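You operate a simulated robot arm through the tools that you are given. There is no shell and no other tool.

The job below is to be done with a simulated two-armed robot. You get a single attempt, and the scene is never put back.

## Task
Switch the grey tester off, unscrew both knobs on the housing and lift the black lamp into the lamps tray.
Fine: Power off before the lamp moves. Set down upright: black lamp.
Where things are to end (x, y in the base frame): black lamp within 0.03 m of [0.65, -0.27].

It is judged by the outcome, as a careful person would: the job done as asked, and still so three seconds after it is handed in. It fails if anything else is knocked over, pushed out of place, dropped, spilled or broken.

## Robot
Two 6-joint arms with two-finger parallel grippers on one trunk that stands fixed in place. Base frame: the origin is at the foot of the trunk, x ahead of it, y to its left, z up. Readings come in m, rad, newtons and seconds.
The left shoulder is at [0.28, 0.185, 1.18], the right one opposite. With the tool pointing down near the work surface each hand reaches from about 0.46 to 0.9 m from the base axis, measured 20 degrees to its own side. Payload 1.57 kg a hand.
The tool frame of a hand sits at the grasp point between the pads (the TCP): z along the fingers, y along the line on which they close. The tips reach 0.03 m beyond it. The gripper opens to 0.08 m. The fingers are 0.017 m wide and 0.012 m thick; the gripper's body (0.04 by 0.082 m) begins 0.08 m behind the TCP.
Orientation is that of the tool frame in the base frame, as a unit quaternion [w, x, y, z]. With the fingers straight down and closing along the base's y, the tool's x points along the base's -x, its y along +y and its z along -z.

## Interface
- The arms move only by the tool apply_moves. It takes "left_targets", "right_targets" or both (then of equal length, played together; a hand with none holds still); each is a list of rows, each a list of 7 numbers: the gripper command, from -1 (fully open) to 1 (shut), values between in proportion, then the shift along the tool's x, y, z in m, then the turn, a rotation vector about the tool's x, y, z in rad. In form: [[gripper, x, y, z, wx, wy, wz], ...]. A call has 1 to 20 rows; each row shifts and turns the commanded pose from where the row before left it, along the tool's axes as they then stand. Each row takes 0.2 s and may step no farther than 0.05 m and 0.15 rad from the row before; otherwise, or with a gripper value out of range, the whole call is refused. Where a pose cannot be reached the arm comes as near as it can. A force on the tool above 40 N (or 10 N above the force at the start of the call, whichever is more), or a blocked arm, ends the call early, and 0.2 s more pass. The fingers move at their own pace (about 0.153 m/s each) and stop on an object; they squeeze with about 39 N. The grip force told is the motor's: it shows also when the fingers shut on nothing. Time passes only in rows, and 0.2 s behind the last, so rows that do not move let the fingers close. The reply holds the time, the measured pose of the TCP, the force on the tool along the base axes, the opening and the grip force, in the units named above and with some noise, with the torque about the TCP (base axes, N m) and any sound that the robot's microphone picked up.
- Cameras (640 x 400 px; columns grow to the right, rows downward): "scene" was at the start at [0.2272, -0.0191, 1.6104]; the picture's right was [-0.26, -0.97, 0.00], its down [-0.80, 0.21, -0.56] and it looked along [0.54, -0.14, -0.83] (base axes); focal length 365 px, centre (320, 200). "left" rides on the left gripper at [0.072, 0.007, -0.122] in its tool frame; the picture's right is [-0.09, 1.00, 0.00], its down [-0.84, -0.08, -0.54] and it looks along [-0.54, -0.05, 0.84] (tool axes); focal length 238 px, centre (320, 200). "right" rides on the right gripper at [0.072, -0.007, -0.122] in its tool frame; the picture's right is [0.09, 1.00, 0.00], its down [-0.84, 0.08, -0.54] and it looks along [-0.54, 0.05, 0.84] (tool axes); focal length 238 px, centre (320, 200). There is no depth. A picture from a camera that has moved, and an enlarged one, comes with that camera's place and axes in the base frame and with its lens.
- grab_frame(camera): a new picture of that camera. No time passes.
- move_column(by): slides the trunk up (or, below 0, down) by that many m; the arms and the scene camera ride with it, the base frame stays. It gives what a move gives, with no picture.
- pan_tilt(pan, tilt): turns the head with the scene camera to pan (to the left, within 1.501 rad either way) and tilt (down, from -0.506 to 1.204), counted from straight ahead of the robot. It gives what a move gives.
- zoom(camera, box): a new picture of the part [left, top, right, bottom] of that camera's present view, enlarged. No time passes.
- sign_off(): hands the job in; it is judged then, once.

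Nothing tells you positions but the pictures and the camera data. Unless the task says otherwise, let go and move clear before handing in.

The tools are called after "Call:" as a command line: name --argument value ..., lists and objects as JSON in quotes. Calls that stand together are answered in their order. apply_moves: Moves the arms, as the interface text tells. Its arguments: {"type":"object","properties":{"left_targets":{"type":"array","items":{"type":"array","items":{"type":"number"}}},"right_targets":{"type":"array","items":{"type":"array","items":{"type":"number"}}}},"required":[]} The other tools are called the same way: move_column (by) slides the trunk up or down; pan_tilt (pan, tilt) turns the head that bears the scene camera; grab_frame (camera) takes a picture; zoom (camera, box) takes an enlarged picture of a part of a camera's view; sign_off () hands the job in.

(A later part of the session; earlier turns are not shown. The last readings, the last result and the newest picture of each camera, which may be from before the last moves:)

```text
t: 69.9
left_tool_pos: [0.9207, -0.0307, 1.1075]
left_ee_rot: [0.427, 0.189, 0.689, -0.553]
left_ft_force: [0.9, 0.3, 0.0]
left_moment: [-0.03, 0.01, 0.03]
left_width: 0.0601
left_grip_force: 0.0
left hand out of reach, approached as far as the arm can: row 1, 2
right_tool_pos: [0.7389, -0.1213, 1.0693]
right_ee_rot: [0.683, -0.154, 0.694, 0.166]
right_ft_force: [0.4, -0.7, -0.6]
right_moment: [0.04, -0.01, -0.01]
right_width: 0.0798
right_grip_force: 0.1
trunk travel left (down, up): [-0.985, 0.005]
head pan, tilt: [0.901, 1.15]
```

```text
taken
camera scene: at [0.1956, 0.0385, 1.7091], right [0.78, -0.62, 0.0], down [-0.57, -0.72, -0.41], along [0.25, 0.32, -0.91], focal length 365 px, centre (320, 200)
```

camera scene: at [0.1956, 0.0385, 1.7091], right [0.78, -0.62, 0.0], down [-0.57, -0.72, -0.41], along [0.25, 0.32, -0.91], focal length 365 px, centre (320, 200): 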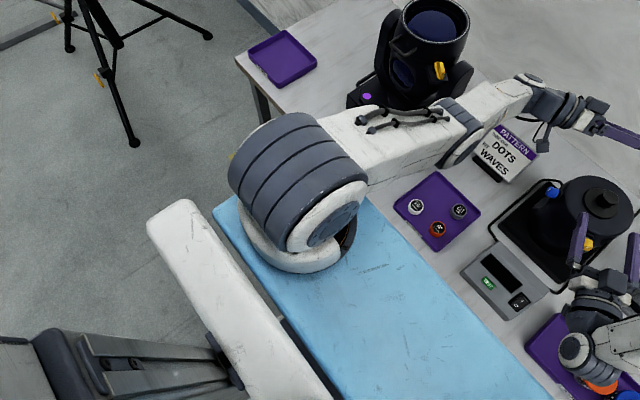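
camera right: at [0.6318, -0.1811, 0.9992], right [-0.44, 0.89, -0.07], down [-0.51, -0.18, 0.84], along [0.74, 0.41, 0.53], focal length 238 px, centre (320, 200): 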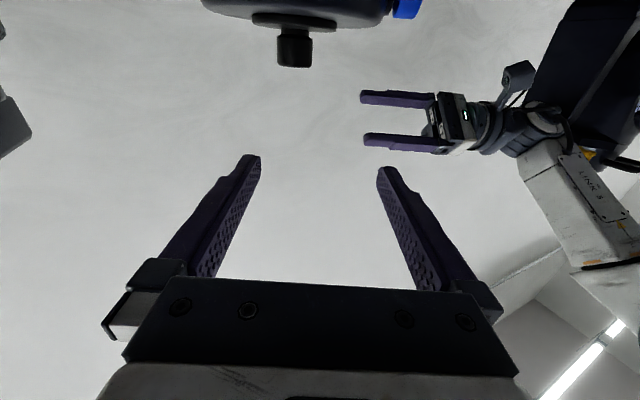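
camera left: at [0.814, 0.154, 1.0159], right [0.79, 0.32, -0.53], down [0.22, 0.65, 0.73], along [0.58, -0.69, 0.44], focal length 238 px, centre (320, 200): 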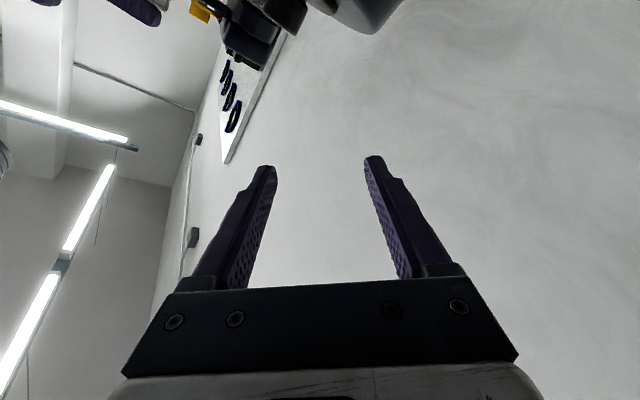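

The arm is clear of everything. Now I'll test straight-down motion, watching whether it stays reachable.

Call:
apply_moves --left_targets '[[-0.5, 0.016, 0.012, 0, 0, 0, 0], [-0.5, 0.016, 0.012, 0, 0, 0, 0]]'

```text
t: 70.5
left_tool_pos: [0.9106, -0.0302, 1.0779]
left_ee_rot: [0.428, 0.189, 0.69, -0.551]
left_ft_force: [-0.3, -0.3, -0.5]
left_moment: [0.01, 0.02, 0.01]
left_width: 0.0602
left_grip_force: 0.0
left hand out of reach, approached as far as the arm can: row 1, 2
right_tool_pos: [0.7382, -0.1223, 1.0708]
right_ee_rot: [0.683, -0.155, 0.694, 0.167]
right_ft_force: [0.3, 0.3, 0.1]
right_moment: [0.0, -0.02, -0.02]
right_width: 0.0798
right_grip_force: 0.0
trunk travel left (down, up): [-0.985, 0.005]
head pan, tilt: [0.901, 1.15]
```

Call:
apply_moves --left_targets '[[-0.5, 0.0045, -0.031, -0.0117, 0, 0, 0], [-0.5, 0.0045, -0.031, -0.0117, 0, 0, 0]]'

Call:
grab_frame --camera "scene"

```text
t: 71.1
left_tool_pos: [0.9072, -0.0279, 1.0789]
left_ee_rot: [0.428, 0.19, 0.69, -0.552]
left_ft_force: [0.4, -0.1, -0.5]
left_moment: [0.01, 0.0, 0.01]
left_width: 0.0601
left_grip_force: 0.0
left hand out of reach, approached as far as the arm can: row 1, 2
right_tool_pos: [0.74, -0.1199, 1.0693]
right_ee_rot: [0.684, -0.155, 0.693, 0.165]
right_ft_force: [0.3, 0.8, 0.9]
right_moment: [-0.01, 0.0, -0.04]
right_width: 0.0801
right_grip_force: 0.1
trunk travel left (down, up): [-0.985, 0.005]
head pan, tilt: [0.901, 1.15]
```

```text
taken
camera scene: at [0.1956, 0.0387, 1.7091], right [0.78, -0.62, 0.0], down [-0.57, -0.72, -0.41], along [0.25, 0.32, -0.91], focal length 365 px, centre (320, 200)
```

scene: 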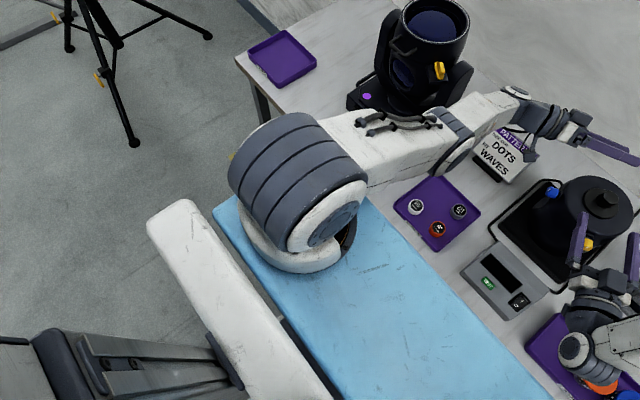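

Radial moves still don't take. I'll return the tool towards pointing down, the known good posture, while easing towards the earlier hover point so the wrist geometry changes.

Call:
apply_moves --left_targets '[[-0.5, 0, 0, 0, -0.0888, 0.121, 0], [-0.5, 0, 0, 0, -0.0888, 0.121, 0], [-0.5, 0, 0, 0, -0.0888, 0.121, 0], [-0.5, 0, 0, 0, -0.0888, 0.121, 0]]'

Call:
grab_frame --camera "scene"

```text
t: 72.1
left_tool_pos: [0.9372, -0.0273, 1.0644]
left_ee_rot: [0.276, 0.237, 0.859, -0.36]
left_ft_force: [-0.1, -0.7, -0.1]
left_moment: [0.01, 0.03, -0.02]
left_width: 0.0602
left_grip_force: 0.2
left hand out of reach, approached as far as the arm can: row 1, 2, 3
right_tool_pos: [0.7403, -0.121, 1.0705]
right_ee_rot: [0.684, -0.155, 0.694, 0.166]
right_ft_force: [-0.9, 0.8, -0.1]
right_moment: [0.0, -0.03, 0.03]
right_width: 0.0802
right_grip_force: 0.0
trunk travel left (down, up): [-0.985, 0.005]
head pan, tilt: [0.901, 1.15]
```

```text
taken
camera scene: at [0.1955, 0.0387, 1.7091], right [0.78, -0.62, 0.0], down [-0.57, -0.72, -0.41], along [0.25, 0.32, -0.91], focal length 365 px, centre (320, 200)
```

scene: 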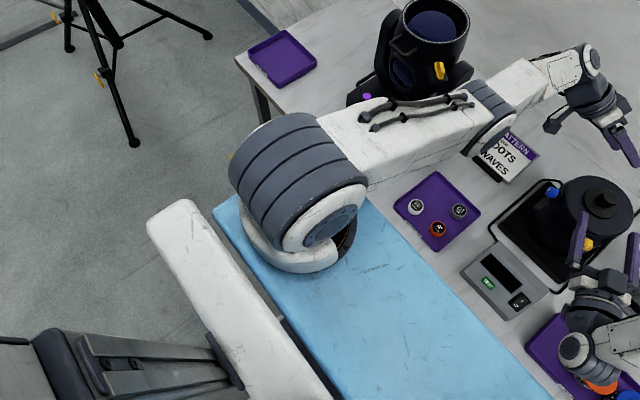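

The last row became fully reachable. I'll test an inward-and-away move now.

Call:
apply_moves --left_targets '[[-0.5, 0.0197, -0.0105, -0.03, 0, 0, 0], [-0.5, 0.0197, -0.0105, -0.03, 0, 0, 0]]'

Call:
grab_frame --camera "scene"

```text
t: 72.7
left_tool_pos: [0.9379, 0.0064, 1.0652]
left_ee_rot: [0.277, 0.237, 0.858, -0.361]
left_ft_force: [-0.3, 0.5, 0.0]
left_moment: [0.01, 0.03, 0.02]
left_width: 0.06
left_grip_force: 0.0
left hand out of reach, approached as far as the arm can: row 1, 2
right_tool_pos: [0.7399, -0.1205, 1.0696]
right_ee_rot: [0.683, -0.155, 0.694, 0.165]
right_ft_force: [0.6, -0.4, 0.1]
right_moment: [0.01, 0.04, -0.01]
right_width: 0.0799
right_grip_force: 0.1
trunk travel left (down, up): [-0.985, 0.005]
head pan, tilt: [0.901, 1.15]
```

```text
taken
camera scene: at [0.1956, 0.0388, 1.7091], right [0.78, -0.62, 0.0], down [-0.57, -0.72, -0.41], along [0.25, 0.32, -0.91], focal length 365 px, centre (320, 200)
```

scene: 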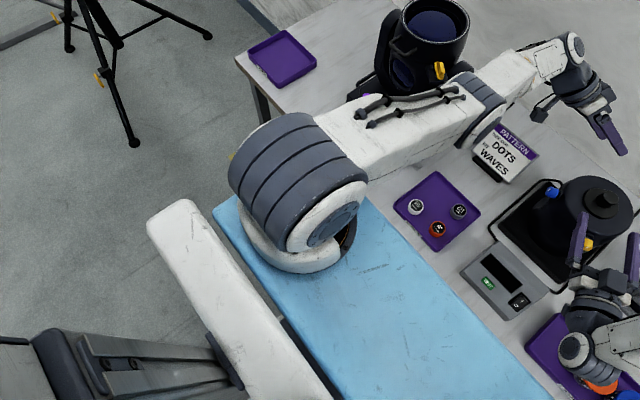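

Only the sideways part moved. Pitching the tool's tip back towards the robot (rotation about base +y) should drive the elbow in its proper bending direction, so I'll try that.

Call:
apply_moves --left_targets '[[-0.5, 0, 0, 0, 0.0312, 0.0942, -0.1124], [-0.5, 0, 0, 0, 0.0312, 0.0942, -0.1124], [-0.5, 0, 0, 0, 0.0312, 0.0942, -0.1124], [-0.5, 0, 0, 0, 0.0312, 0.0942, -0.1124], [-0.5, 0, 0, 0, 0.0312, 0.0942, -0.1124]]'

Call:
grab_frame --camera "scene"

```text
t: 73.9
left_tool_pos: [0.8473, 0.0232, 1.0742]
left_ee_rot: [-0.035, 0.099, 0.902, -0.42]
left_ft_force: [-0.9, 0.2, -0.4]
left_moment: [0.02, 0.03, 0.02]
left_width: 0.06
left_grip_force: 0.0
left hand out of reach, approached as far as the arm can: row 1, 2, 3, 4, 5
right_tool_pos: [0.7385, -0.1206, 1.0698]
right_ee_rot: [0.683, -0.155, 0.694, 0.166]
right_ft_force: [0.4, -0.1, 0.0]
right_moment: [0.01, 0.02, 0.01]
right_width: 0.0799
right_grip_force: 0.1
trunk travel left (down, up): [-0.985, 0.005]
head pan, tilt: [0.901, 1.15]
```

```text
taken
camera scene: at [0.1954, 0.0388, 1.7092], right [0.78, -0.62, 0.0], down [-0.57, -0.72, -0.41], along [0.25, 0.32, -0.91], focal length 365 px, centre (320, 200)
```

scene: 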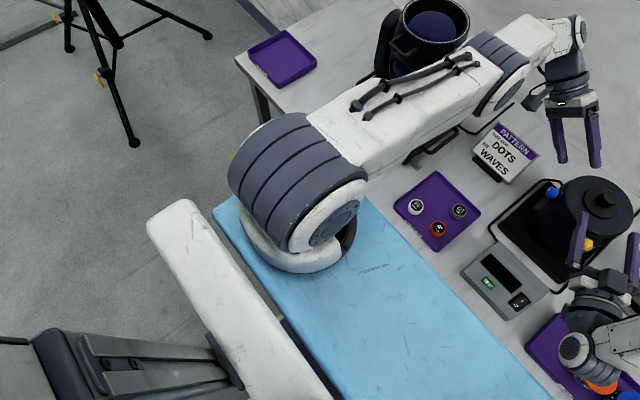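

The arm reached further, so the elbow is nearing straight. I'll move down and left (clear of the knob) and then test inward.

Call:
apply_moves --left_targets '[[-0.5, 0.0068, 0.0418, -0.0031, 0, 0, 0], [-0.5, 0.005, 0.035, -0.003, 0, 0, 0], [-0.5, 0.03, -0.006, 0.004, 0, 0, 0], [-0.5, 0.03, -0.006, 0.004, 0, 0, 0]]'

Call:
grab_frame --camera "scene"

```text
t: 74.9
left_tool_pos: [0.7656, 0.069, 1.0312]
left_ee_rot: [-0.032, 0.101, 0.901, -0.42]
left_ft_force: [-0.9, 0.2, -0.2]
left_moment: [-0.05, 0.01, 0.04]
left_width: 0.0596
left_grip_force: 0.0
left hand out of reach, approached as far as the arm can: row 1, 2
right_tool_pos: [0.7399, -0.1201, 1.0709]
right_ee_rot: [0.683, -0.155, 0.694, 0.167]
right_ft_force: [0.4, 0.8, 0.0]
right_moment: [-0.01, 0.03, 0.02]
right_width: 0.0799
right_grip_force: 0.2
trunk travel left (down, up): [-0.985, 0.005]
head pan, tilt: [0.901, 1.15]
```

```text
taken
camera scene: at [0.1953, 0.0385, 1.7092], right [0.78, -0.62, 0.0], down [-0.57, -0.72, -0.41], along [0.25, 0.32, -0.91], focal length 365 px, centre (320, 200)
```

scene: 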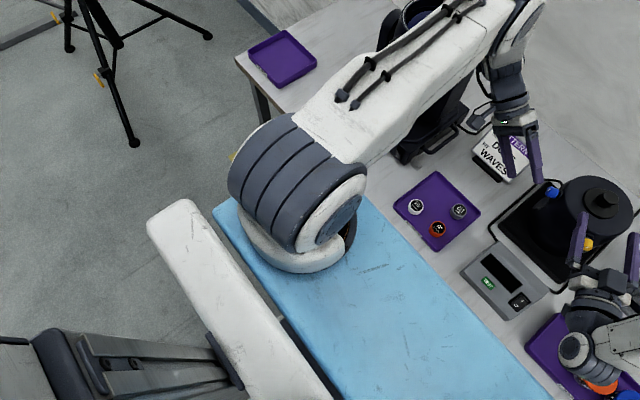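

The left elbow is bent the right way again and moves are reachable. I'll re-level the left hand above knob height with some roll margin, and shift the right hand clear of the yellow knob before lowering the trunk.

Call:
apply_moves --left_targets '[[-0.5, 0, 0, 0, 0.0226, -0.1034, 0.0911], [-0.5, 0, 0, 0, 0.0226, -0.1034, 0.0911], [-0.5, 0, 0, 0, 0.0226, -0.1034, 0.0911], [-0.5, 0, 0, 0, 0.0226, -0.1034, 0.0911], [-0.5, 0, 0, 0, 0.0226, -0.1034, 0.0911]]'

Call:
grab_frame --camera "scene"

```text
t: 76.1
left_tool_pos: [0.7653, 0.0702, 1.0324]
left_ee_rot: [0.286, 0.186, 0.81, -0.477]
left_ft_force: [0.3, -0.2, -0.6]
left_moment: [0.0, 0.0, 0.0]
left_width: 0.0598
left_grip_force: 0.0
right_tool_pos: [0.7405, -0.1204, 1.0687]
right_ee_rot: [0.683, -0.155, 0.694, 0.166]
right_ft_force: [0.2, -0.9, 0.6]
right_moment: [-0.03, 0.01, 0.01]
right_width: 0.0801
right_grip_force: 0.0
trunk travel left (down, up): [-0.985, 0.005]
head pan, tilt: [0.901, 1.15]
```

```text
taken
camera scene: at [0.1956, 0.0388, 1.7092], right [0.78, -0.62, 0.0], down [-0.57, -0.72, -0.41], along [0.25, 0.32, -0.91], focal length 365 px, centre (320, 200)
```

scene: 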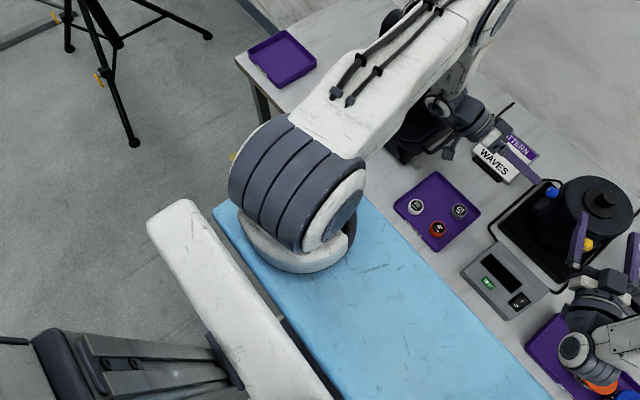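

Call:
apply_moves --left_targets '[[-0.5, 0, 0, 0, 0.0226, -0.1034, 0.0911], [-0.5, 0, 0, 0, 0.0226, -0.1034, 0.0911], [-0.5, 0, 0, 0, 0.0226, -0.1034, 0.0911], [-0.5, 0, 0, 0, 0.0226, -0.1034, 0.0911]]' --right_targets '[[-1, 0, -0.0178, -0.0093, 0, 0, 0], [-1, 0, -0.0178, -0.0093, 0, 0, 0], [-1, 0, -0.0178, -0.0093, 0, 0, 0], [-1, 0, -0.0178, -0.0093, 0, 0, 0]]'

Call:
pan_tilt --pan 0.35 --tilt 0.9

Call:
grab_frame --camera "scene"

Call:
grab_frame --camera "left"

Call:
grab_frame --camera "right"

```text
t: 77.1
left_tool_pos: [0.7666, 0.0697, 1.0334]
left_ee_rot: [0.518, 0.239, 0.666, -0.48]
left_ft_force: [-0.2, 0.6, -0.6]
left_moment: [-0.05, 0.0, -0.03]
left_width: 0.0605
left_grip_force: 0.1
right_tool_pos: [0.738, -0.202, 1.0695]
right_ee_rot: [0.684, -0.155, 0.694, 0.165]
right_ft_force: [0.3, 0.7, 0.5]
right_moment: [0.01, 0.02, -0.02]
right_width: 0.0798
right_grip_force: 0.0
trunk travel left (down, up): [-0.985, 0.005]
head pan, tilt: [0.901, 1.15]
```

```text
t: 78.1
left_tool_pos: [0.7662, 0.0694, 1.0323]
left_ee_rot: [0.517, 0.24, 0.666, -0.481]
left_ft_force: [0.9, 0.4, 0.7]
left_moment: [-0.03, -0.03, 0.01]
left_width: 0.0597
left_grip_force: 0.0
right_tool_pos: [0.7378, -0.202, 1.0706]
right_ee_rot: [0.684, -0.156, 0.694, 0.166]
right_ft_force: [0.1, 0.2, -1.2]
right_moment: [0.01, -0.01, 0.01]
right_width: 0.0796
right_grip_force: 0.1
trunk travel left (down, up): [-0.985, 0.005]
head pan, tilt: [0.351, 0.901]
```

```text
taken
camera scene: at [0.2294, 0.0181, 1.726], right [0.34, -0.94, 0.0], down [-0.74, -0.27, -0.62], along [0.58, 0.21, -0.78], focal length 365 px, centre (320, 200)
```

scene: 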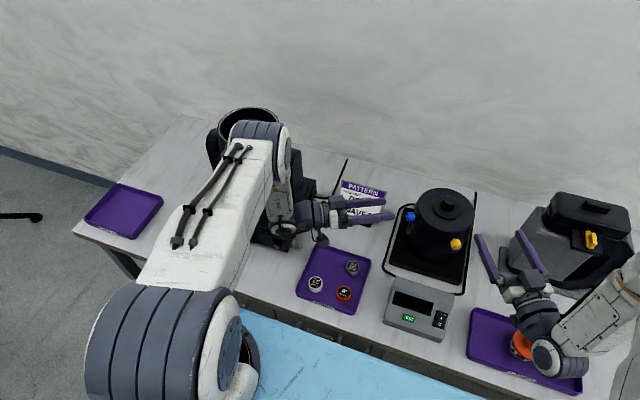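

```text
taken
camera left: at [0.6894, 0.1695, 0.9634], right [0.85, 0.44, -0.31], down [-0.02, 0.6, 0.8], along [0.53, -0.67, 0.51], focal length 238 px, centre (320, 200)
```

left: 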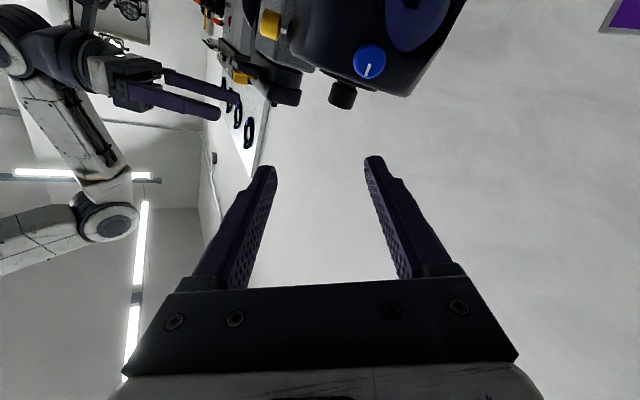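

```text
taken
camera right: at [0.6298, -0.2598, 0.9984], right [-0.44, 0.89, -0.07], down [-0.51, -0.18, 0.84], along [0.74, 0.41, 0.53], focal length 238 px, centre (320, 200)
```

right: 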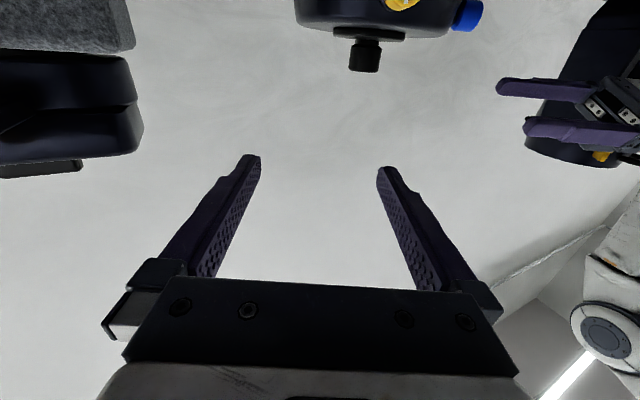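

Everything is back in order: the arms are clear and the blue knob still measures (0.826,-0.008,0.960). I'll lower the trunk 0.071 m so the left hand sits at knob height.

Call:
move_column --by -0.071

Call:
grab_frame --camera "scene"

Call:
grab_frame --camera "left"

```text
t: 79.2
left_tool_pos: [0.7653, 0.0706, 0.9614]
left_ee_rot: [0.516, 0.24, 0.666, -0.482]
left_ft_force: [-0.5, 0.3, -0.6]
left_moment: [0.02, 0.02, 0.06]
left_width: 0.0601
left_grip_force: 0.0
right_tool_pos: [0.7385, -0.2023, 0.9994]
right_ee_rot: [0.684, -0.155, 0.693, 0.165]
right_ft_force: [-0.4, 0.3, 0.3]
right_moment: [0.0, 0.01, 0.02]
right_width: 0.0798
right_grip_force: 0.0
trunk travel left (down, up): [-0.914, 0.076]
head pan, tilt: [0.351, 0.901]
```

```text
taken
camera scene: at [0.2293, 0.018, 1.6552], right [0.34, -0.94, 0.0], down [-0.74, -0.27, -0.62], along [0.58, 0.21, -0.78], focal length 365 px, centre (320, 200)
```

scene: 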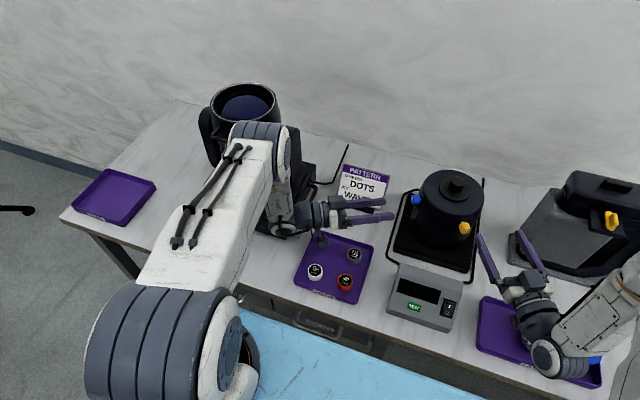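

```text
taken
camera left: at [0.6893, 0.1695, 0.8924], right [0.85, 0.44, -0.31], down [-0.02, 0.6, 0.8], along [0.53, -0.67, 0.51], focal length 238 px, centre (320, 200)
```

left: 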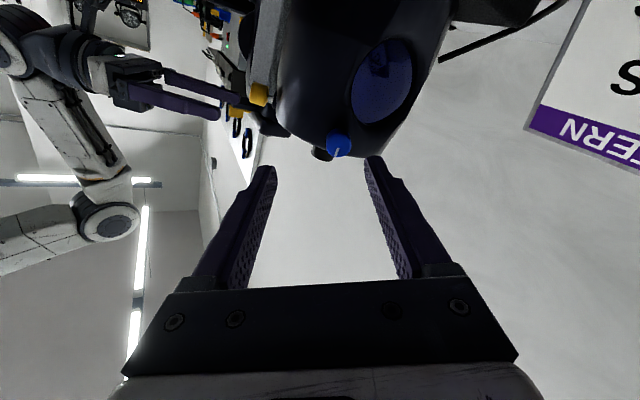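

The left hand is level with the knob about 97 mm ahead. I'll centre laterally and advance to a close standoff.

Call:
apply_moves --left_targets '[[-0.5, -0.007, 0.0163, 0.005, 0, 0, 0], [-0.5, 0, 0, 0.02, 0, 0, 0], [-0.5, 0, 0, 0.02, 0, 0, 0], [-0.5, 0, 0, 0.005, 0, 0, 0], [-0.5, 0, 0, 0, 0, 0, 0]]'

Call:
zoom --camera "left" --box '[220, 100, 420, 225]'

Call:
zoom --camera "scene" --box '[340, 160, 500, 260]'

```text
t: 80.4
left_tool_pos: [0.8038, 0.0345, 0.9613]
left_ee_rot: [0.517, 0.24, 0.666, -0.482]
left_ft_force: [0.6, 0.1, 0.4]
left_moment: [0.0, -0.02, 0.0]
left_width: 0.06
left_grip_force: 0.1
right_tool_pos: [0.7389, -0.2015, 0.9978]
right_ee_rot: [0.683, -0.156, 0.694, 0.167]
right_ft_force: [0.3, -0.1, -0.1]
right_moment: [-0.05, 0.03, -0.01]
right_width: 0.0803
right_grip_force: 0.0
trunk travel left (down, up): [-0.914, 0.076]
head pan, tilt: [0.351, 0.901]
```

```text
3.20 times, centred on (320, 162) of left
camera zoom: at [0.7286, 0.1326, 0.8924], right [0.85, 0.44, -0.31], down [-0.02, 0.6, 0.8], along [0.53, -0.67, 0.51], focal length 763 px, centre (320, 320)
```

zoom: 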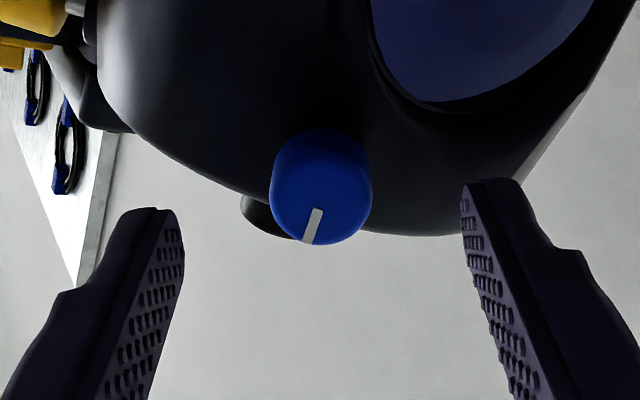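

```text
4.00 times, centred on (420, 210) of scene
camera zoom: at [0.2295, 0.018, 1.6551], right [0.34, -0.94, 0.0], down [-0.74, -0.27, -0.62], along [0.58, 0.21, -0.78], focal length 1461 px, centre (-80, 160)
```

zoom: 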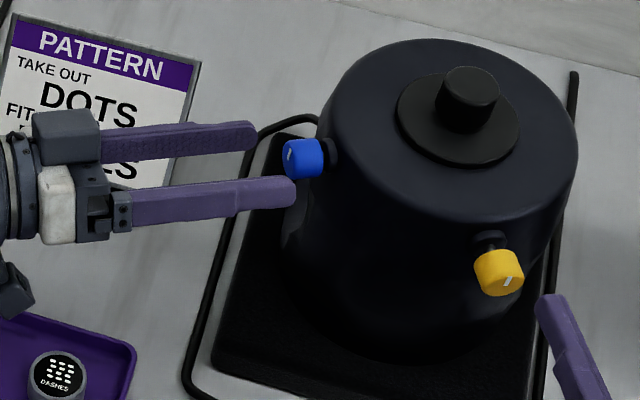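

Well centred. I'll advance to the knob's length, close and make a small counter-clockwise test turn.

Call:
apply_moves --left_targets '[[-0.5, 0.0007, 0.0003, 0.012, 0, 0, 0], [-0.3, 0, 0, 0.01, 0, 0, 0], [0, 0, 0, 0.004, 0, 0, 0], [1, 0, 0, 0, 0, 0, 0], [1, 0, 0, 0, 0, 0, 0], [1, 0, 0, -0.0001, 0, 0, -0.1], [1, 0, 0, -0.0001, 0, 0, -0.1]]'

Call:
zoom --camera "left" --box '[270, 120, 370, 200]'

Call:
zoom --camera "scene" --box '[380, 170, 460, 230]'

```text
t: 82.0
left_tool_pos: [0.8171, 0.0104, 0.9609]
left_ee_rot: [0.465, 0.172, 0.687, -0.531]
left_ft_force: [4.8, 0.3, -2.9]
left_moment: [-0.07, -0.04, 0.73]
left_width: 0.0226
left_grip_force: 34.7
right_tool_pos: [0.7382, -0.2021, 0.9977]
right_ee_rot: [0.683, -0.154, 0.694, 0.165]
right_ft_force: [-0.1, 0.0, 0.3]
right_moment: [0.01, -0.01, 0.04]
right_width: 0.0801
right_grip_force: 0.1
trunk travel left (down, up): [-0.914, 0.076]
head pan, tilt: [0.351, 0.901]
```

```text
5.00 times, centred on (320, 160) of left
camera zoom: at [0.7282, 0.1042, 0.8975], right [0.77, 0.4, -0.49], down [0.12, 0.67, 0.73], along [0.62, -0.63, 0.47], focal length 1192 px, centre (320, 400)
```

zoom: 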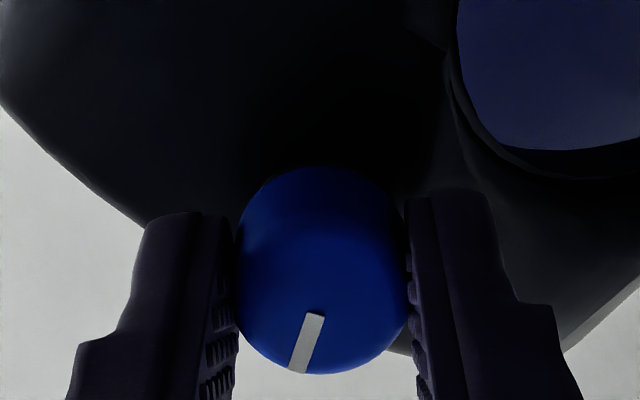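

```text
6.67 times, centred on (420, 200) of scene
camera zoom: at [0.2299, 0.0181, 1.655], right [0.34, -0.94, 0.0], down [-0.74, -0.27, -0.62], along [0.58, 0.21, -0.78], focal length 2435 px, centre (-347, 200)
```

zoom: 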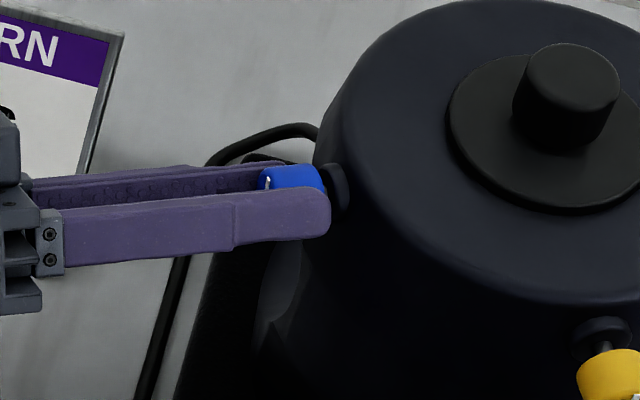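

It grips and turns. I'll trim the slight yaw load and continue in short batches, watching for reach flags.

Call:
apply_moves --left_targets '[[1, 0, 0, 0, -0.03, -0.02, 0], [1, 0, 0, -0.0002, 0, 0, -0.15], [1, 0, 0, -0.0002, 0, 0, -0.15], [1, 0, 0, -0.0002, 0, 0, -0.15], [1, 0, 0, -0.0002, 0, 0, -0.15]]'

Call:
zoom --camera "left" --box '[270, 120, 370, 200]'

```text
t: 83.2
left_tool_pos: [0.8156, 0.011, 0.9608]
left_ee_rot: [0.299, -0.051, 0.706, -0.64]
left_ft_force: [-3.5, -4.2, 1.1]
left_moment: [-0.29, -0.16, -0.57]
left_width: 0.0223
left_grip_force: 35.3
right_tool_pos: [0.7383, -0.2029, 0.9978]
right_ee_rot: [0.683, -0.156, 0.694, 0.166]
right_ft_force: [0.5, -0.2, 0.6]
right_moment: [0.04, 0.05, -0.01]
right_width: 0.0802
right_grip_force: 0.1
trunk travel left (down, up): [-0.914, 0.076]
head pan, tilt: [0.351, 0.901]
```

```text
5.00 times, centred on (320, 160) of left
camera zoom: at [0.6985, 0.0869, 0.9285], right [0.38, 0.22, -0.9], down [0.4, 0.84, 0.37], along [0.83, -0.5, 0.24], focal length 1192 px, centre (320, 400)
```

zoom: 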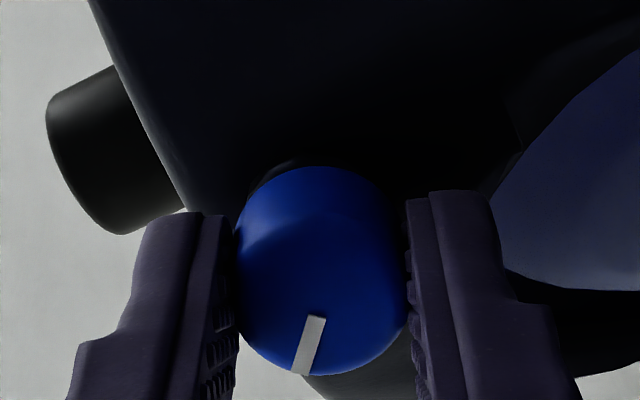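

Smooth and low-force. I'll continue.

Call:
apply_moves --left_targets '[[1, 0, 0, -0.0001, 0, 0, -0.15], [1, 0, 0, -0.0001, 0, 0, -0.15], [1, 0, 0, -0.0001, 0, 0, -0.15], [1, 0, 0, -0.0001, 0, 0, -0.15], [1, 0, 0, -0.0001, 0, 0, -0.15]]'

Call:
zoom --camera "left" --box '[270, 120, 370, 200]'

Call:
zoom --camera "scene" --box '[380, 170, 460, 230]'

```text
t: 84.4
left_tool_pos: [0.8148, 0.01, 0.9617]
left_ee_rot: [-0.044, 0.306, -0.638, 0.705]
left_ft_force: [-2.5, -9.3, 7.3]
left_moment: [0.08, 0.06, -0.52]
left_width: 0.0223
left_grip_force: 35.1
right_tool_pos: [0.7377, -0.2023, 0.9995]
right_ee_rot: [0.683, -0.156, 0.694, 0.166]
right_ft_force: [0.8, 0.1, -0.4]
right_moment: [0.01, -0.02, 0.0]
right_width: 0.0801
right_grip_force: 0.2
trunk travel left (down, up): [-0.914, 0.076]
head pan, tilt: [0.351, 0.901]
```

```text
5.00 times, centred on (320, 160) of left
camera zoom: at [0.6944, 0.0853, 0.9815], right [-0.25, -0.14, -0.96], down [0.44, 0.87, -0.24], along [0.86, -0.48, -0.16], focal length 1192 px, centre (320, 400)
```

zoom: 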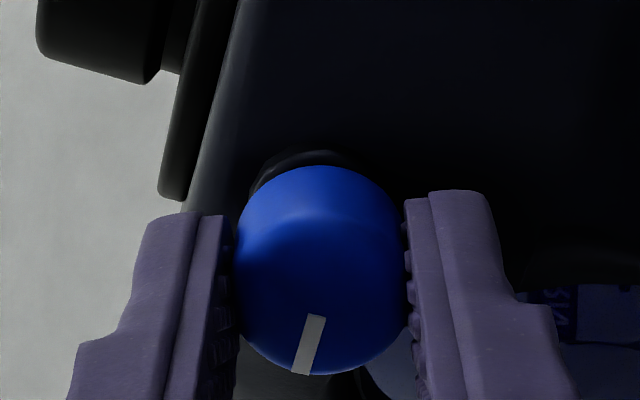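

```text
6.67 times, centred on (420, 200) of scene
camera zoom: at [0.2289, 0.0173, 1.6552], right [0.34, -0.94, 0.0], down [-0.74, -0.27, -0.62], along [0.58, 0.21, -0.78], focal length 2435 px, centre (-347, 200)
```

zoom: 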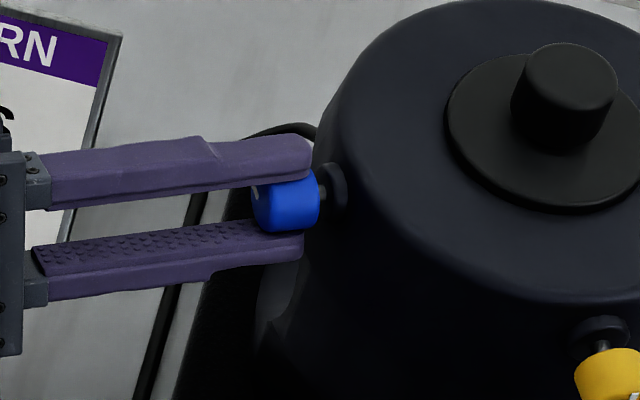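

Call:
apply_moves --left_targets '[[1, 0, 0, 0, 0, 0, -0.15], [1, 0, 0, 0, 0, 0, -0.15], [1, 0, 0, -0.0001, 0, 0, -0.15], [1, 0, 0, -0.0001, 0, 0, -0.15], [1, 0, 0, -0.0001, 0, 0, -0.15]]'

Call:
zoom --camera "left" --box '[270, 120, 370, 200]'

Call:
zoom --camera "scene" --box '[380, 170, 460, 230]'

```text
t: 85.6
left_tool_pos: [0.8152, 0.0125, 0.9613]
left_ee_rot: [0.217, 0.52, -0.481, 0.672]
left_ft_force: [-5.6, -2.4, 4.6]
left_moment: [0.4, 0.22, -0.25]
left_width: 0.0227
left_grip_force: 35.2
right_tool_pos: [0.738, -0.2029, 0.9983]
right_ee_rot: [0.684, -0.155, 0.694, 0.166]
right_ft_force: [-0.6, -0.6, -0.5]
right_moment: [0.02, 0.0, 0.01]
right_width: 0.08
right_grip_force: 0.1
trunk travel left (down, up): [-0.914, 0.076]
head pan, tilt: [0.351, 0.901]
```

```text
5.00 times, centred on (320, 160) of left
camera zoom: at [0.7231, 0.1013, 1.0231], right [-0.75, -0.42, -0.5], down [0.1, 0.68, -0.72], along [0.65, -0.6, -0.47], focal length 1192 px, centre (320, 400)
```

zoom: 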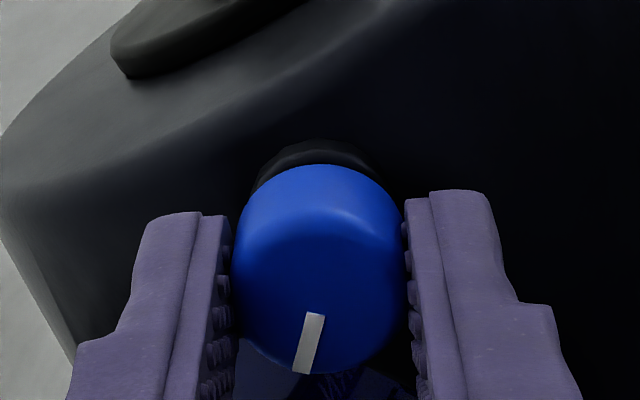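

```text
6.67 times, centred on (420, 200) of scene
camera zoom: at [0.2289, 0.0178, 1.6551], right [0.34, -0.94, 0.0], down [-0.74, -0.27, -0.62], along [0.58, 0.21, -0.78], focal length 2435 px, centre (-347, 200)
```

zoom: 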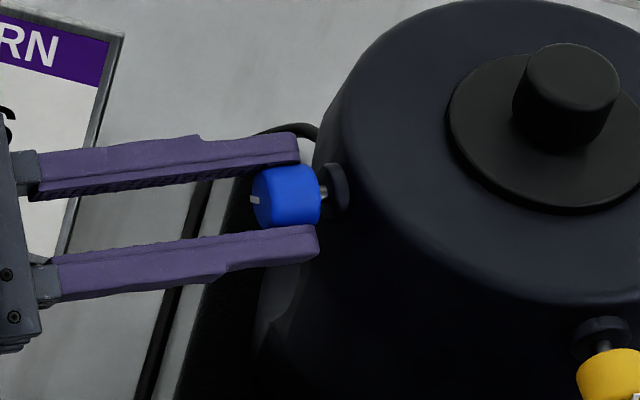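

Call:
apply_moves --left_targets '[[1, 0, 0, -0.0001, 0, 0, -0.15], [1, 0, 0, -0.0001, 0, 0, -0.15], [1, 0, 0, -0.0001, 0, 0, -0.15]]'

```text
t: 86.4
left_tool_pos: [0.815, 0.0133, 0.9611]
left_ee_rot: [0.362, 0.613, -0.355, 0.607]
left_ft_force: [-5.7, -1.9, 4.3]
left_moment: [0.32, 0.16, -0.51]
left_width: 0.0225
left_grip_force: 35.9
right_tool_pos: [0.7388, -0.2034, 0.9994]
right_ee_rot: [0.684, -0.155, 0.694, 0.165]
right_ft_force: [0.4, 0.6, 0.1]
right_moment: [0.0, 0.03, -0.01]
right_width: 0.0799
right_grip_force: 0.0
trunk travel left (down, up): [-0.914, 0.076]
head pan, tilt: [0.351, 0.901]
```

Call:
apply_moves --left_targets '[[1, 0, 0, -0.0001, 0, 0, -0.15], [1, 0, 0, -0.0001, 0, 0, -0.15], [1, 0, 0, -0.0001, 0, 0, -0.15]]'

Call:
zoom --camera "left" --box '[270, 120, 370, 200]'

Call:
grab_frame --camera "scene"

```text
t: 87.2
left_tool_pos: [0.8153, 0.0118, 0.9601]
left_ee_rot: [0.487, 0.677, -0.208, 0.512]
left_ft_force: [-5.6, 0.1, 3.1]
left_moment: [0.39, 0.17, -0.77]
left_width: 0.0224
left_grip_force: 35.2
right_tool_pos: [0.7381, -0.2014, 0.9984]
right_ee_rot: [0.683, -0.156, 0.694, 0.168]
right_ft_force: [-0.7, 0.4, 0.1]
right_moment: [0.0, 0.04, 0.01]
right_width: 0.0798
right_grip_force: 0.1
trunk travel left (down, up): [-0.914, 0.076]
head pan, tilt: [0.351, 0.901]
```

```text
5.00 times, centred on (320, 160) of left
camera zoom: at [0.7774, 0.1325, 1.0277], right [-0.81, -0.46, 0.36], down [-0.53, 0.33, -0.78], along [0.24, -0.83, -0.51], focal length 1192 px, centre (320, 400)
```

zoom: 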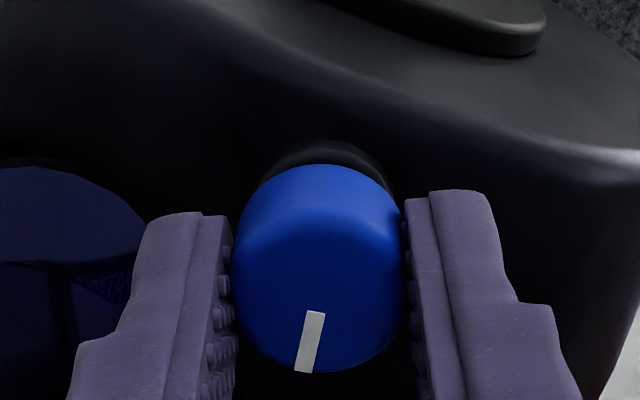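

```text
taken
camera scene: at [0.229, 0.0179, 1.6551], right [0.34, -0.94, 0.0], down [-0.74, -0.27, -0.62], along [0.58, 0.21, -0.78], focal length 365 px, centre (320, 200)
```

scene: 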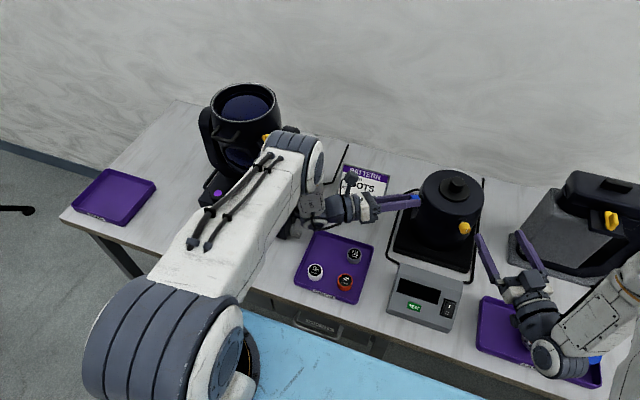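

Turned ~3.2 rad with no reach limit. I'll continue.

Call:
apply_moves --left_targets '[[1, 0, 0, -0.0001, 0, 0, -0.15], [1, 0, 0, -0.0001, 0, 0, -0.15], [1, 0, 0, -0.0001, 0, 0, -0.15], [1, 0, 0, -0.0001, 0, 0, -0.15]]'

```text
t: 88.2
left_tool_pos: [0.8161, 0.0129, 0.9619]
left_ee_rot: [0.617, 0.708, 0.001, 0.343]
left_ft_force: [-5.6, -0.5, 1.8]
left_moment: [0.05, 0.05, -0.72]
left_width: 0.0222
left_grip_force: 35.4
right_tool_pos: [0.7378, -0.2021, 0.9978]
right_ee_rot: [0.684, -0.155, 0.694, 0.166]
right_ft_force: [-0.9, 0.6, 0.0]
right_moment: [0.01, -0.02, -0.01]
right_width: 0.08
right_grip_force: 0.1
trunk travel left (down, up): [-0.914, 0.076]
head pan, tilt: [0.351, 0.901]
```

Call:
apply_moves --left_targets '[[1, 0, 0, -0.0001, 0, 0, -0.15], [1, 0, 0, -0.0001, 0, 0, -0.15], [1, 0, 0, -0.0001, 0, 0, -0.15]]'

Call:
zoom --camera "left" --box '[270, 120, 370, 200]'

Call:
zoom --camera "scene" --box '[380, 170, 460, 230]'

```text
t: 89.0
left_tool_pos: [0.8139, 0.0118, 0.961]
left_ee_rot: [0.679, 0.689, 0.159, 0.197]
left_ft_force: [-8.7, -0.8, 3.7]
left_moment: [-0.12, -0.03, -0.54]
left_width: 0.0223
left_grip_force: 35.1
right_tool_pos: [0.7386, -0.201, 0.999]
right_ee_rot: [0.683, -0.156, 0.694, 0.167]
right_ft_force: [-0.4, -0.8, 0.2]
right_moment: [-0.02, 0.0, 0.0]
right_width: 0.08
right_grip_force: 0.1
trunk travel left (down, up): [-0.914, 0.076]
head pan, tilt: [0.351, 0.901]
```

```text
5.00 times, centred on (320, 160) of left
camera zoom: at [0.8165, 0.1553, 0.9712], right [-0.13, -0.07, 0.99], down [-0.99, 0.07, -0.12], along [-0.06, -0.99, -0.08], focal length 1192 px, centre (320, 400)
```

zoom: 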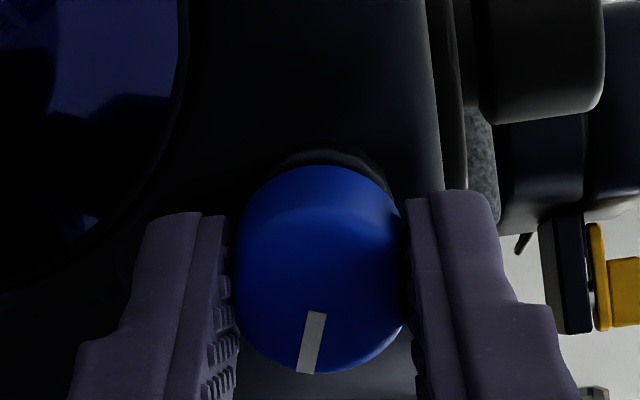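

```text
6.67 times, centred on (420, 200) of scene
camera zoom: at [0.2287, 0.0179, 1.6552], right [0.34, -0.94, 0.0], down [-0.74, -0.27, -0.62], along [0.58, 0.21, -0.78], focal length 2435 px, centre (-347, 200)
```

zoom: 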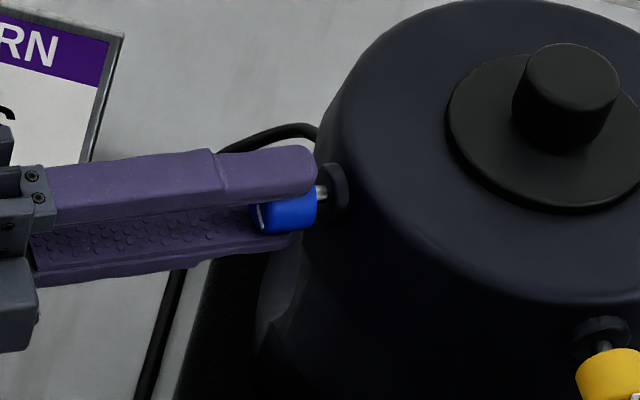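

Call:
apply_moves --left_targets '[[1, 0, 0, -0.0001, 0, 0, -0.15], [1, 0, 0, -0.0001, 0, 0, -0.15], [1, 0, 0, -0.0001, 0, 0, -0.15]]'

```text
t: 89.8
left_tool_pos: [0.8141, 0.0132, 0.9615]
left_ee_rot: [0.705, 0.637, 0.309, 0.042]
left_ft_force: [-5.8, 1.9, 4.1]
left_moment: [0.05, 0.05, -0.07]
left_width: 0.0223
left_grip_force: 35.4
right_tool_pos: [0.7382, -0.2019, 0.9979]
right_ee_rot: [0.683, -0.156, 0.694, 0.167]
right_ft_force: [0.3, 0.0, 0.0]
right_moment: [0.0, -0.02, 0.01]
right_width: 0.0799
right_grip_force: 0.0
trunk travel left (down, up): [-0.914, 0.076]
head pan, tilt: [0.351, 0.901]
```

Call:
apply_moves --left_targets '[[1, 0, 0, -0.0001, 0, 0, -0.15], [1, 0, 0, -0.0001, 0, 0, -0.15], [1, 0, 0, -0.0001, 0, 0, -0.15]]'

Call:
zoom --camera "left" --box '[270, 120, 370, 200]'

Call:
grab_frame --camera "scene"

```text
t: 90.6
left_tool_pos: [0.815, 0.0137, 0.9609]
left_ee_rot: [0.697, 0.552, 0.443, -0.116]
left_ft_force: [-3.3, 1.8, 5.0]
left_moment: [0.59, 0.32, 0.2]
left_width: 0.0222
left_grip_force: 34.5
right_tool_pos: [0.7377, -0.2025, 0.9975]
right_ee_rot: [0.684, -0.155, 0.694, 0.166]
right_ft_force: [-0.2, 0.2, -0.2]
right_moment: [-0.04, 0.02, -0.01]
right_width: 0.0802
right_grip_force: 0.0
trunk travel left (down, up): [-0.914, 0.076]
head pan, tilt: [0.351, 0.901]
```

```text
5.00 times, centred on (320, 160) of left
camera zoom: at [0.7999, 0.147, 0.9113], right [0.6, 0.33, 0.73], down [-0.8, 0.17, 0.57], along [0.07, -0.93, 0.37], focal length 1192 px, centre (320, 400)
```

zoom: 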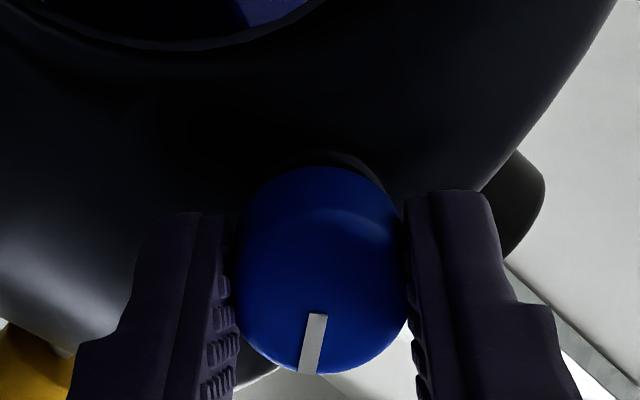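

```text
taken
camera scene: at [0.229, 0.0179, 1.6551], right [0.34, -0.94, 0.0], down [-0.74, -0.27, -0.62], along [0.58, 0.21, -0.78], focal length 365 px, centre (320, 200)
```

scene: 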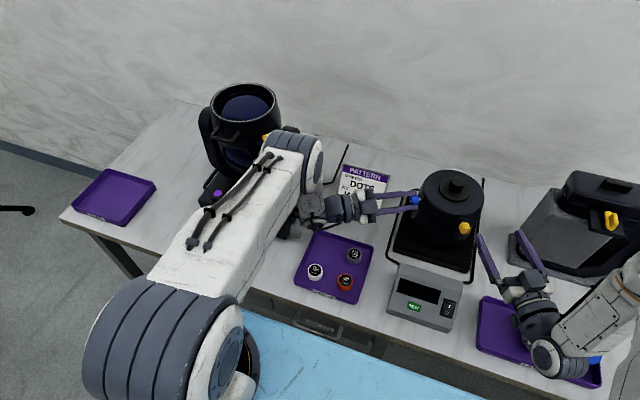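

About 5.15 rad now. I'll continue to the stop.

Call:
apply_moves --left_targets '[[1, 0, 0, -0.0001, 0, 0, -0.15], [1, 0, 0, -0.0001, 0, 0, -0.15], [1, 0, 0, -0.0001, 0, 0, -0.15]]'

```text
t: 91.4
left_tool_pos: [0.8093, 0.02, 0.9655]
left_ee_rot: [0.659, 0.444, 0.554, -0.25]
left_ft_force: [14.3, -22.8, -6.8]
left_moment: [0.37, 0.22, -0.18]
left_width: 0.023
left_grip_force: 35.6
left hand out of reach, approached as far as the arm can: row 3
right_tool_pos: [0.7377, -0.1961, 0.999]
right_ee_rot: [0.684, -0.155, 0.694, 0.166]
right_ft_force: [0.9, -0.1, -0.7]
right_moment: [-0.04, 0.03, -0.01]
right_width: 0.08
right_grip_force: 0.2
trunk travel left (down, up): [-0.914, 0.076]
head pan, tilt: [0.351, 0.901]
stopped in row 3 (left hand): the force on the tool passed its limit at 64 N (the readings are from after the stop); the commanded pose is now the measured one
```

The wrist limit was reached at about 5.5 rad and the arm tugged outward. I'll release immediately, without other motion.

Call:
apply_moves --left_targets '[[-0.5, 0, 0, 0, 0, 0, 0], [-0.5, 0, 0, 0, 0, 0, 0]]'

Call:
grab_frame --camera "left"

Call:
grab_frame --camera "scene"

Call:
zoom --camera "scene" --box '[340, 160, 500, 260]'

```text
t: 92.0
left_tool_pos: [0.8083, 0.0227, 0.9658]
left_ee_rot: [0.66, 0.444, 0.553, -0.249]
left_ft_force: [0.0, 0.2, -1.8]
left_moment: [-0.02, 0.02, -0.04]
left_width: 0.06
left_grip_force: 0.1
right_tool_pos: [0.7376, -0.1952, 0.9991]
right_ee_rot: [0.683, -0.154, 0.694, 0.166]
right_ft_force: [0.2, -0.1, 0.4]
right_moment: [-0.01, 0.0, -0.02]
right_width: 0.0801
right_grip_force: 0.1
trunk travel left (down, up): [-0.914, 0.076]
head pan, tilt: [0.351, 0.901]
```

```text
taken
camera left: at [0.7693, 0.1437, 0.8996], right [0.79, 0.47, 0.39], down [-0.56, 0.29, 0.77], along [0.25, -0.83, 0.49], focal length 238 px, centre (320, 200)
```

left: 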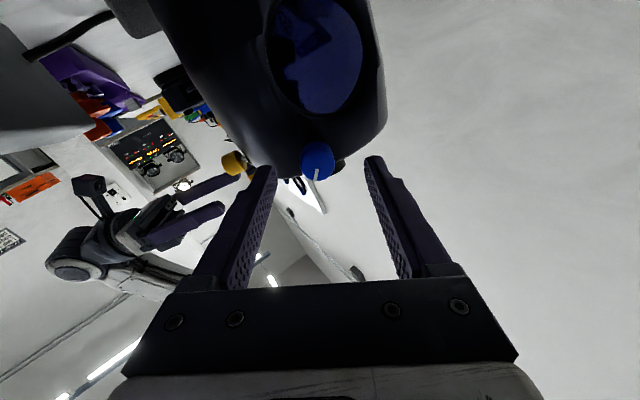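

```text
taken
camera scene: at [0.2295, 0.0179, 1.6551], right [0.34, -0.94, 0.0], down [-0.74, -0.27, -0.62], along [0.58, 0.21, -0.78], focal length 365 px, centre (320, 200)
```

scene: 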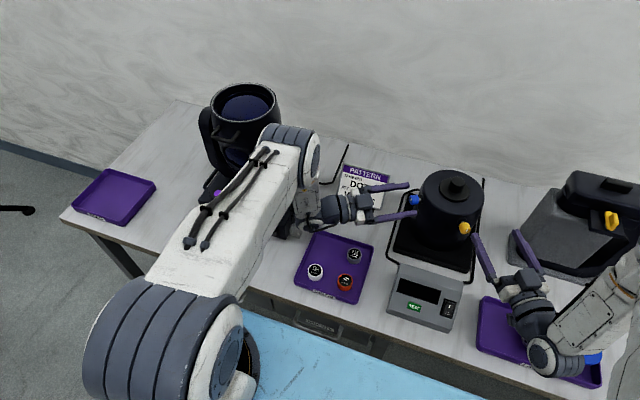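

```text
4.00 times, centred on (420, 210) of scene
camera zoom: at [0.2295, 0.0179, 1.6551], right [0.34, -0.94, 0.0], down [-0.74, -0.27, -0.62], along [0.58, 0.21, -0.78], focal length 1461 px, centre (-80, 160)
```

zoom: 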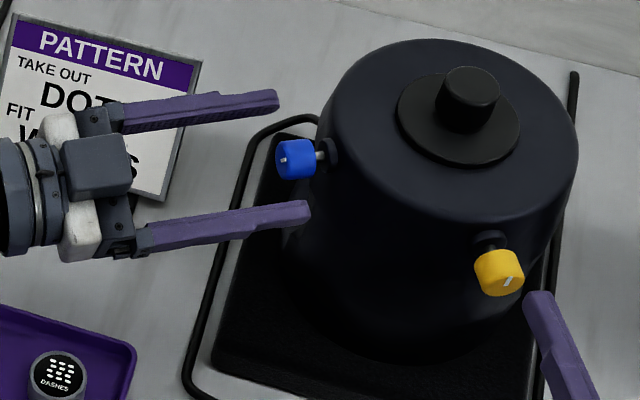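

Nothing moved; the blue knob is about 5.5 rad out. I'll back off, unwind about 2.4 rad for the final bite, then re-centre.

Call:
apply_moves --left_targets '[[-0.5, 0, 0, -0.004, 0, 0, 0.1], [-0.5, 0, 0, -0.005, 0, 0, 0.15], [-0.5, 0, 0, 0, 0, 0, 0.15], [-0.5, 0, 0, 0, 0, 0, 0.15], [-0.5, 0, 0, 0, 0, 0, 0.15], [-0.5, 0, 0, 0, 0, 0, 0.15], [-0.5, 0, 0, 0, 0, 0, 0.15], [-0.5, 0, 0, 0, 0, 0, 0.15], [-0.5, 0, 0, 0, 0, 0, 0.15], [-0.5, 0, 0, 0, 0, 0, 0.15], [-0.5, 0, 0, 0, 0, 0, 0.15], [-0.5, 0, 0, 0, 0, 0, 0.15], [-0.5, 0, 0, 0, 0, 0, 0.15], [-0.5, 0, 0, 0, 0, 0, 0.15], [-0.5, 0, 0, 0, 0, 0, 0.15], [-0.5, 0, 0, 0, 0, 0, 0.15], [-0.5, 0, 0, 0, 0, 0, 0]]'

Call:
zoom --camera "left" --box '[220, 100, 420, 225]'

Call:
zoom --camera "scene" --box '[340, 160, 500, 260]'

```text
t: 95.6
left_tool_pos: [0.8042, 0.0313, 0.9649]
left_ee_rot: [0.486, 0.681, -0.195, 0.512]
left_ft_force: [0.2, 0.6, 0.1]
left_moment: [-0.01, -0.02, -0.01]
left_width: 0.0601
left_grip_force: 0.0
right_tool_pos: [0.7383, -0.1954, 0.9983]
right_ee_rot: [0.684, -0.154, 0.694, 0.165]
right_ft_force: [0.1, 0.2, -0.1]
right_moment: [-0.01, 0.01, 0.01]
right_width: 0.0801
right_grip_force: 0.0
trunk travel left (down, up): [-0.914, 0.076]
head pan, tilt: [0.351, 0.901]
```

```text
3.20 times, centred on (320, 162) of left
camera zoom: at [0.7649, 0.1505, 1.0324], right [-0.8, -0.47, 0.38], down [-0.55, 0.31, -0.78], along [0.25, -0.83, -0.51], focal length 763 px, centre (320, 320)
```

zoom: 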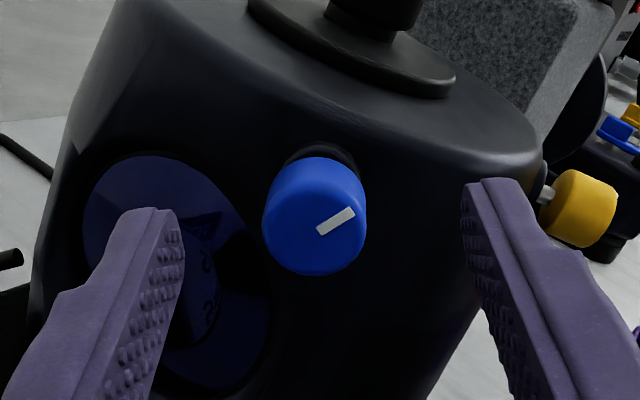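

```text
4.00 times, centred on (420, 210) of scene
camera zoom: at [0.2295, 0.0179, 1.6551], right [0.34, -0.94, 0.0], down [-0.74, -0.27, -0.62], along [0.58, 0.21, -0.78], focal length 1461 px, centre (-80, 160)
```

zoom: 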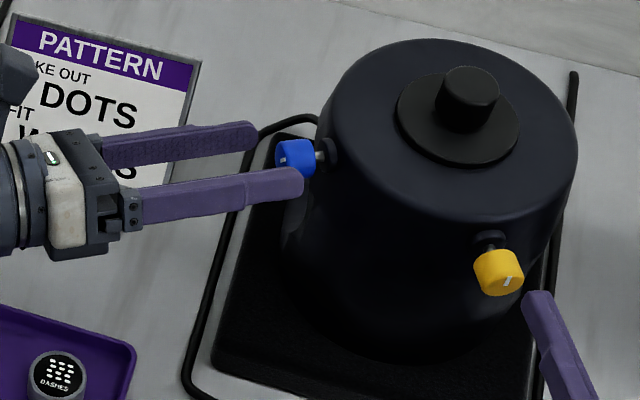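

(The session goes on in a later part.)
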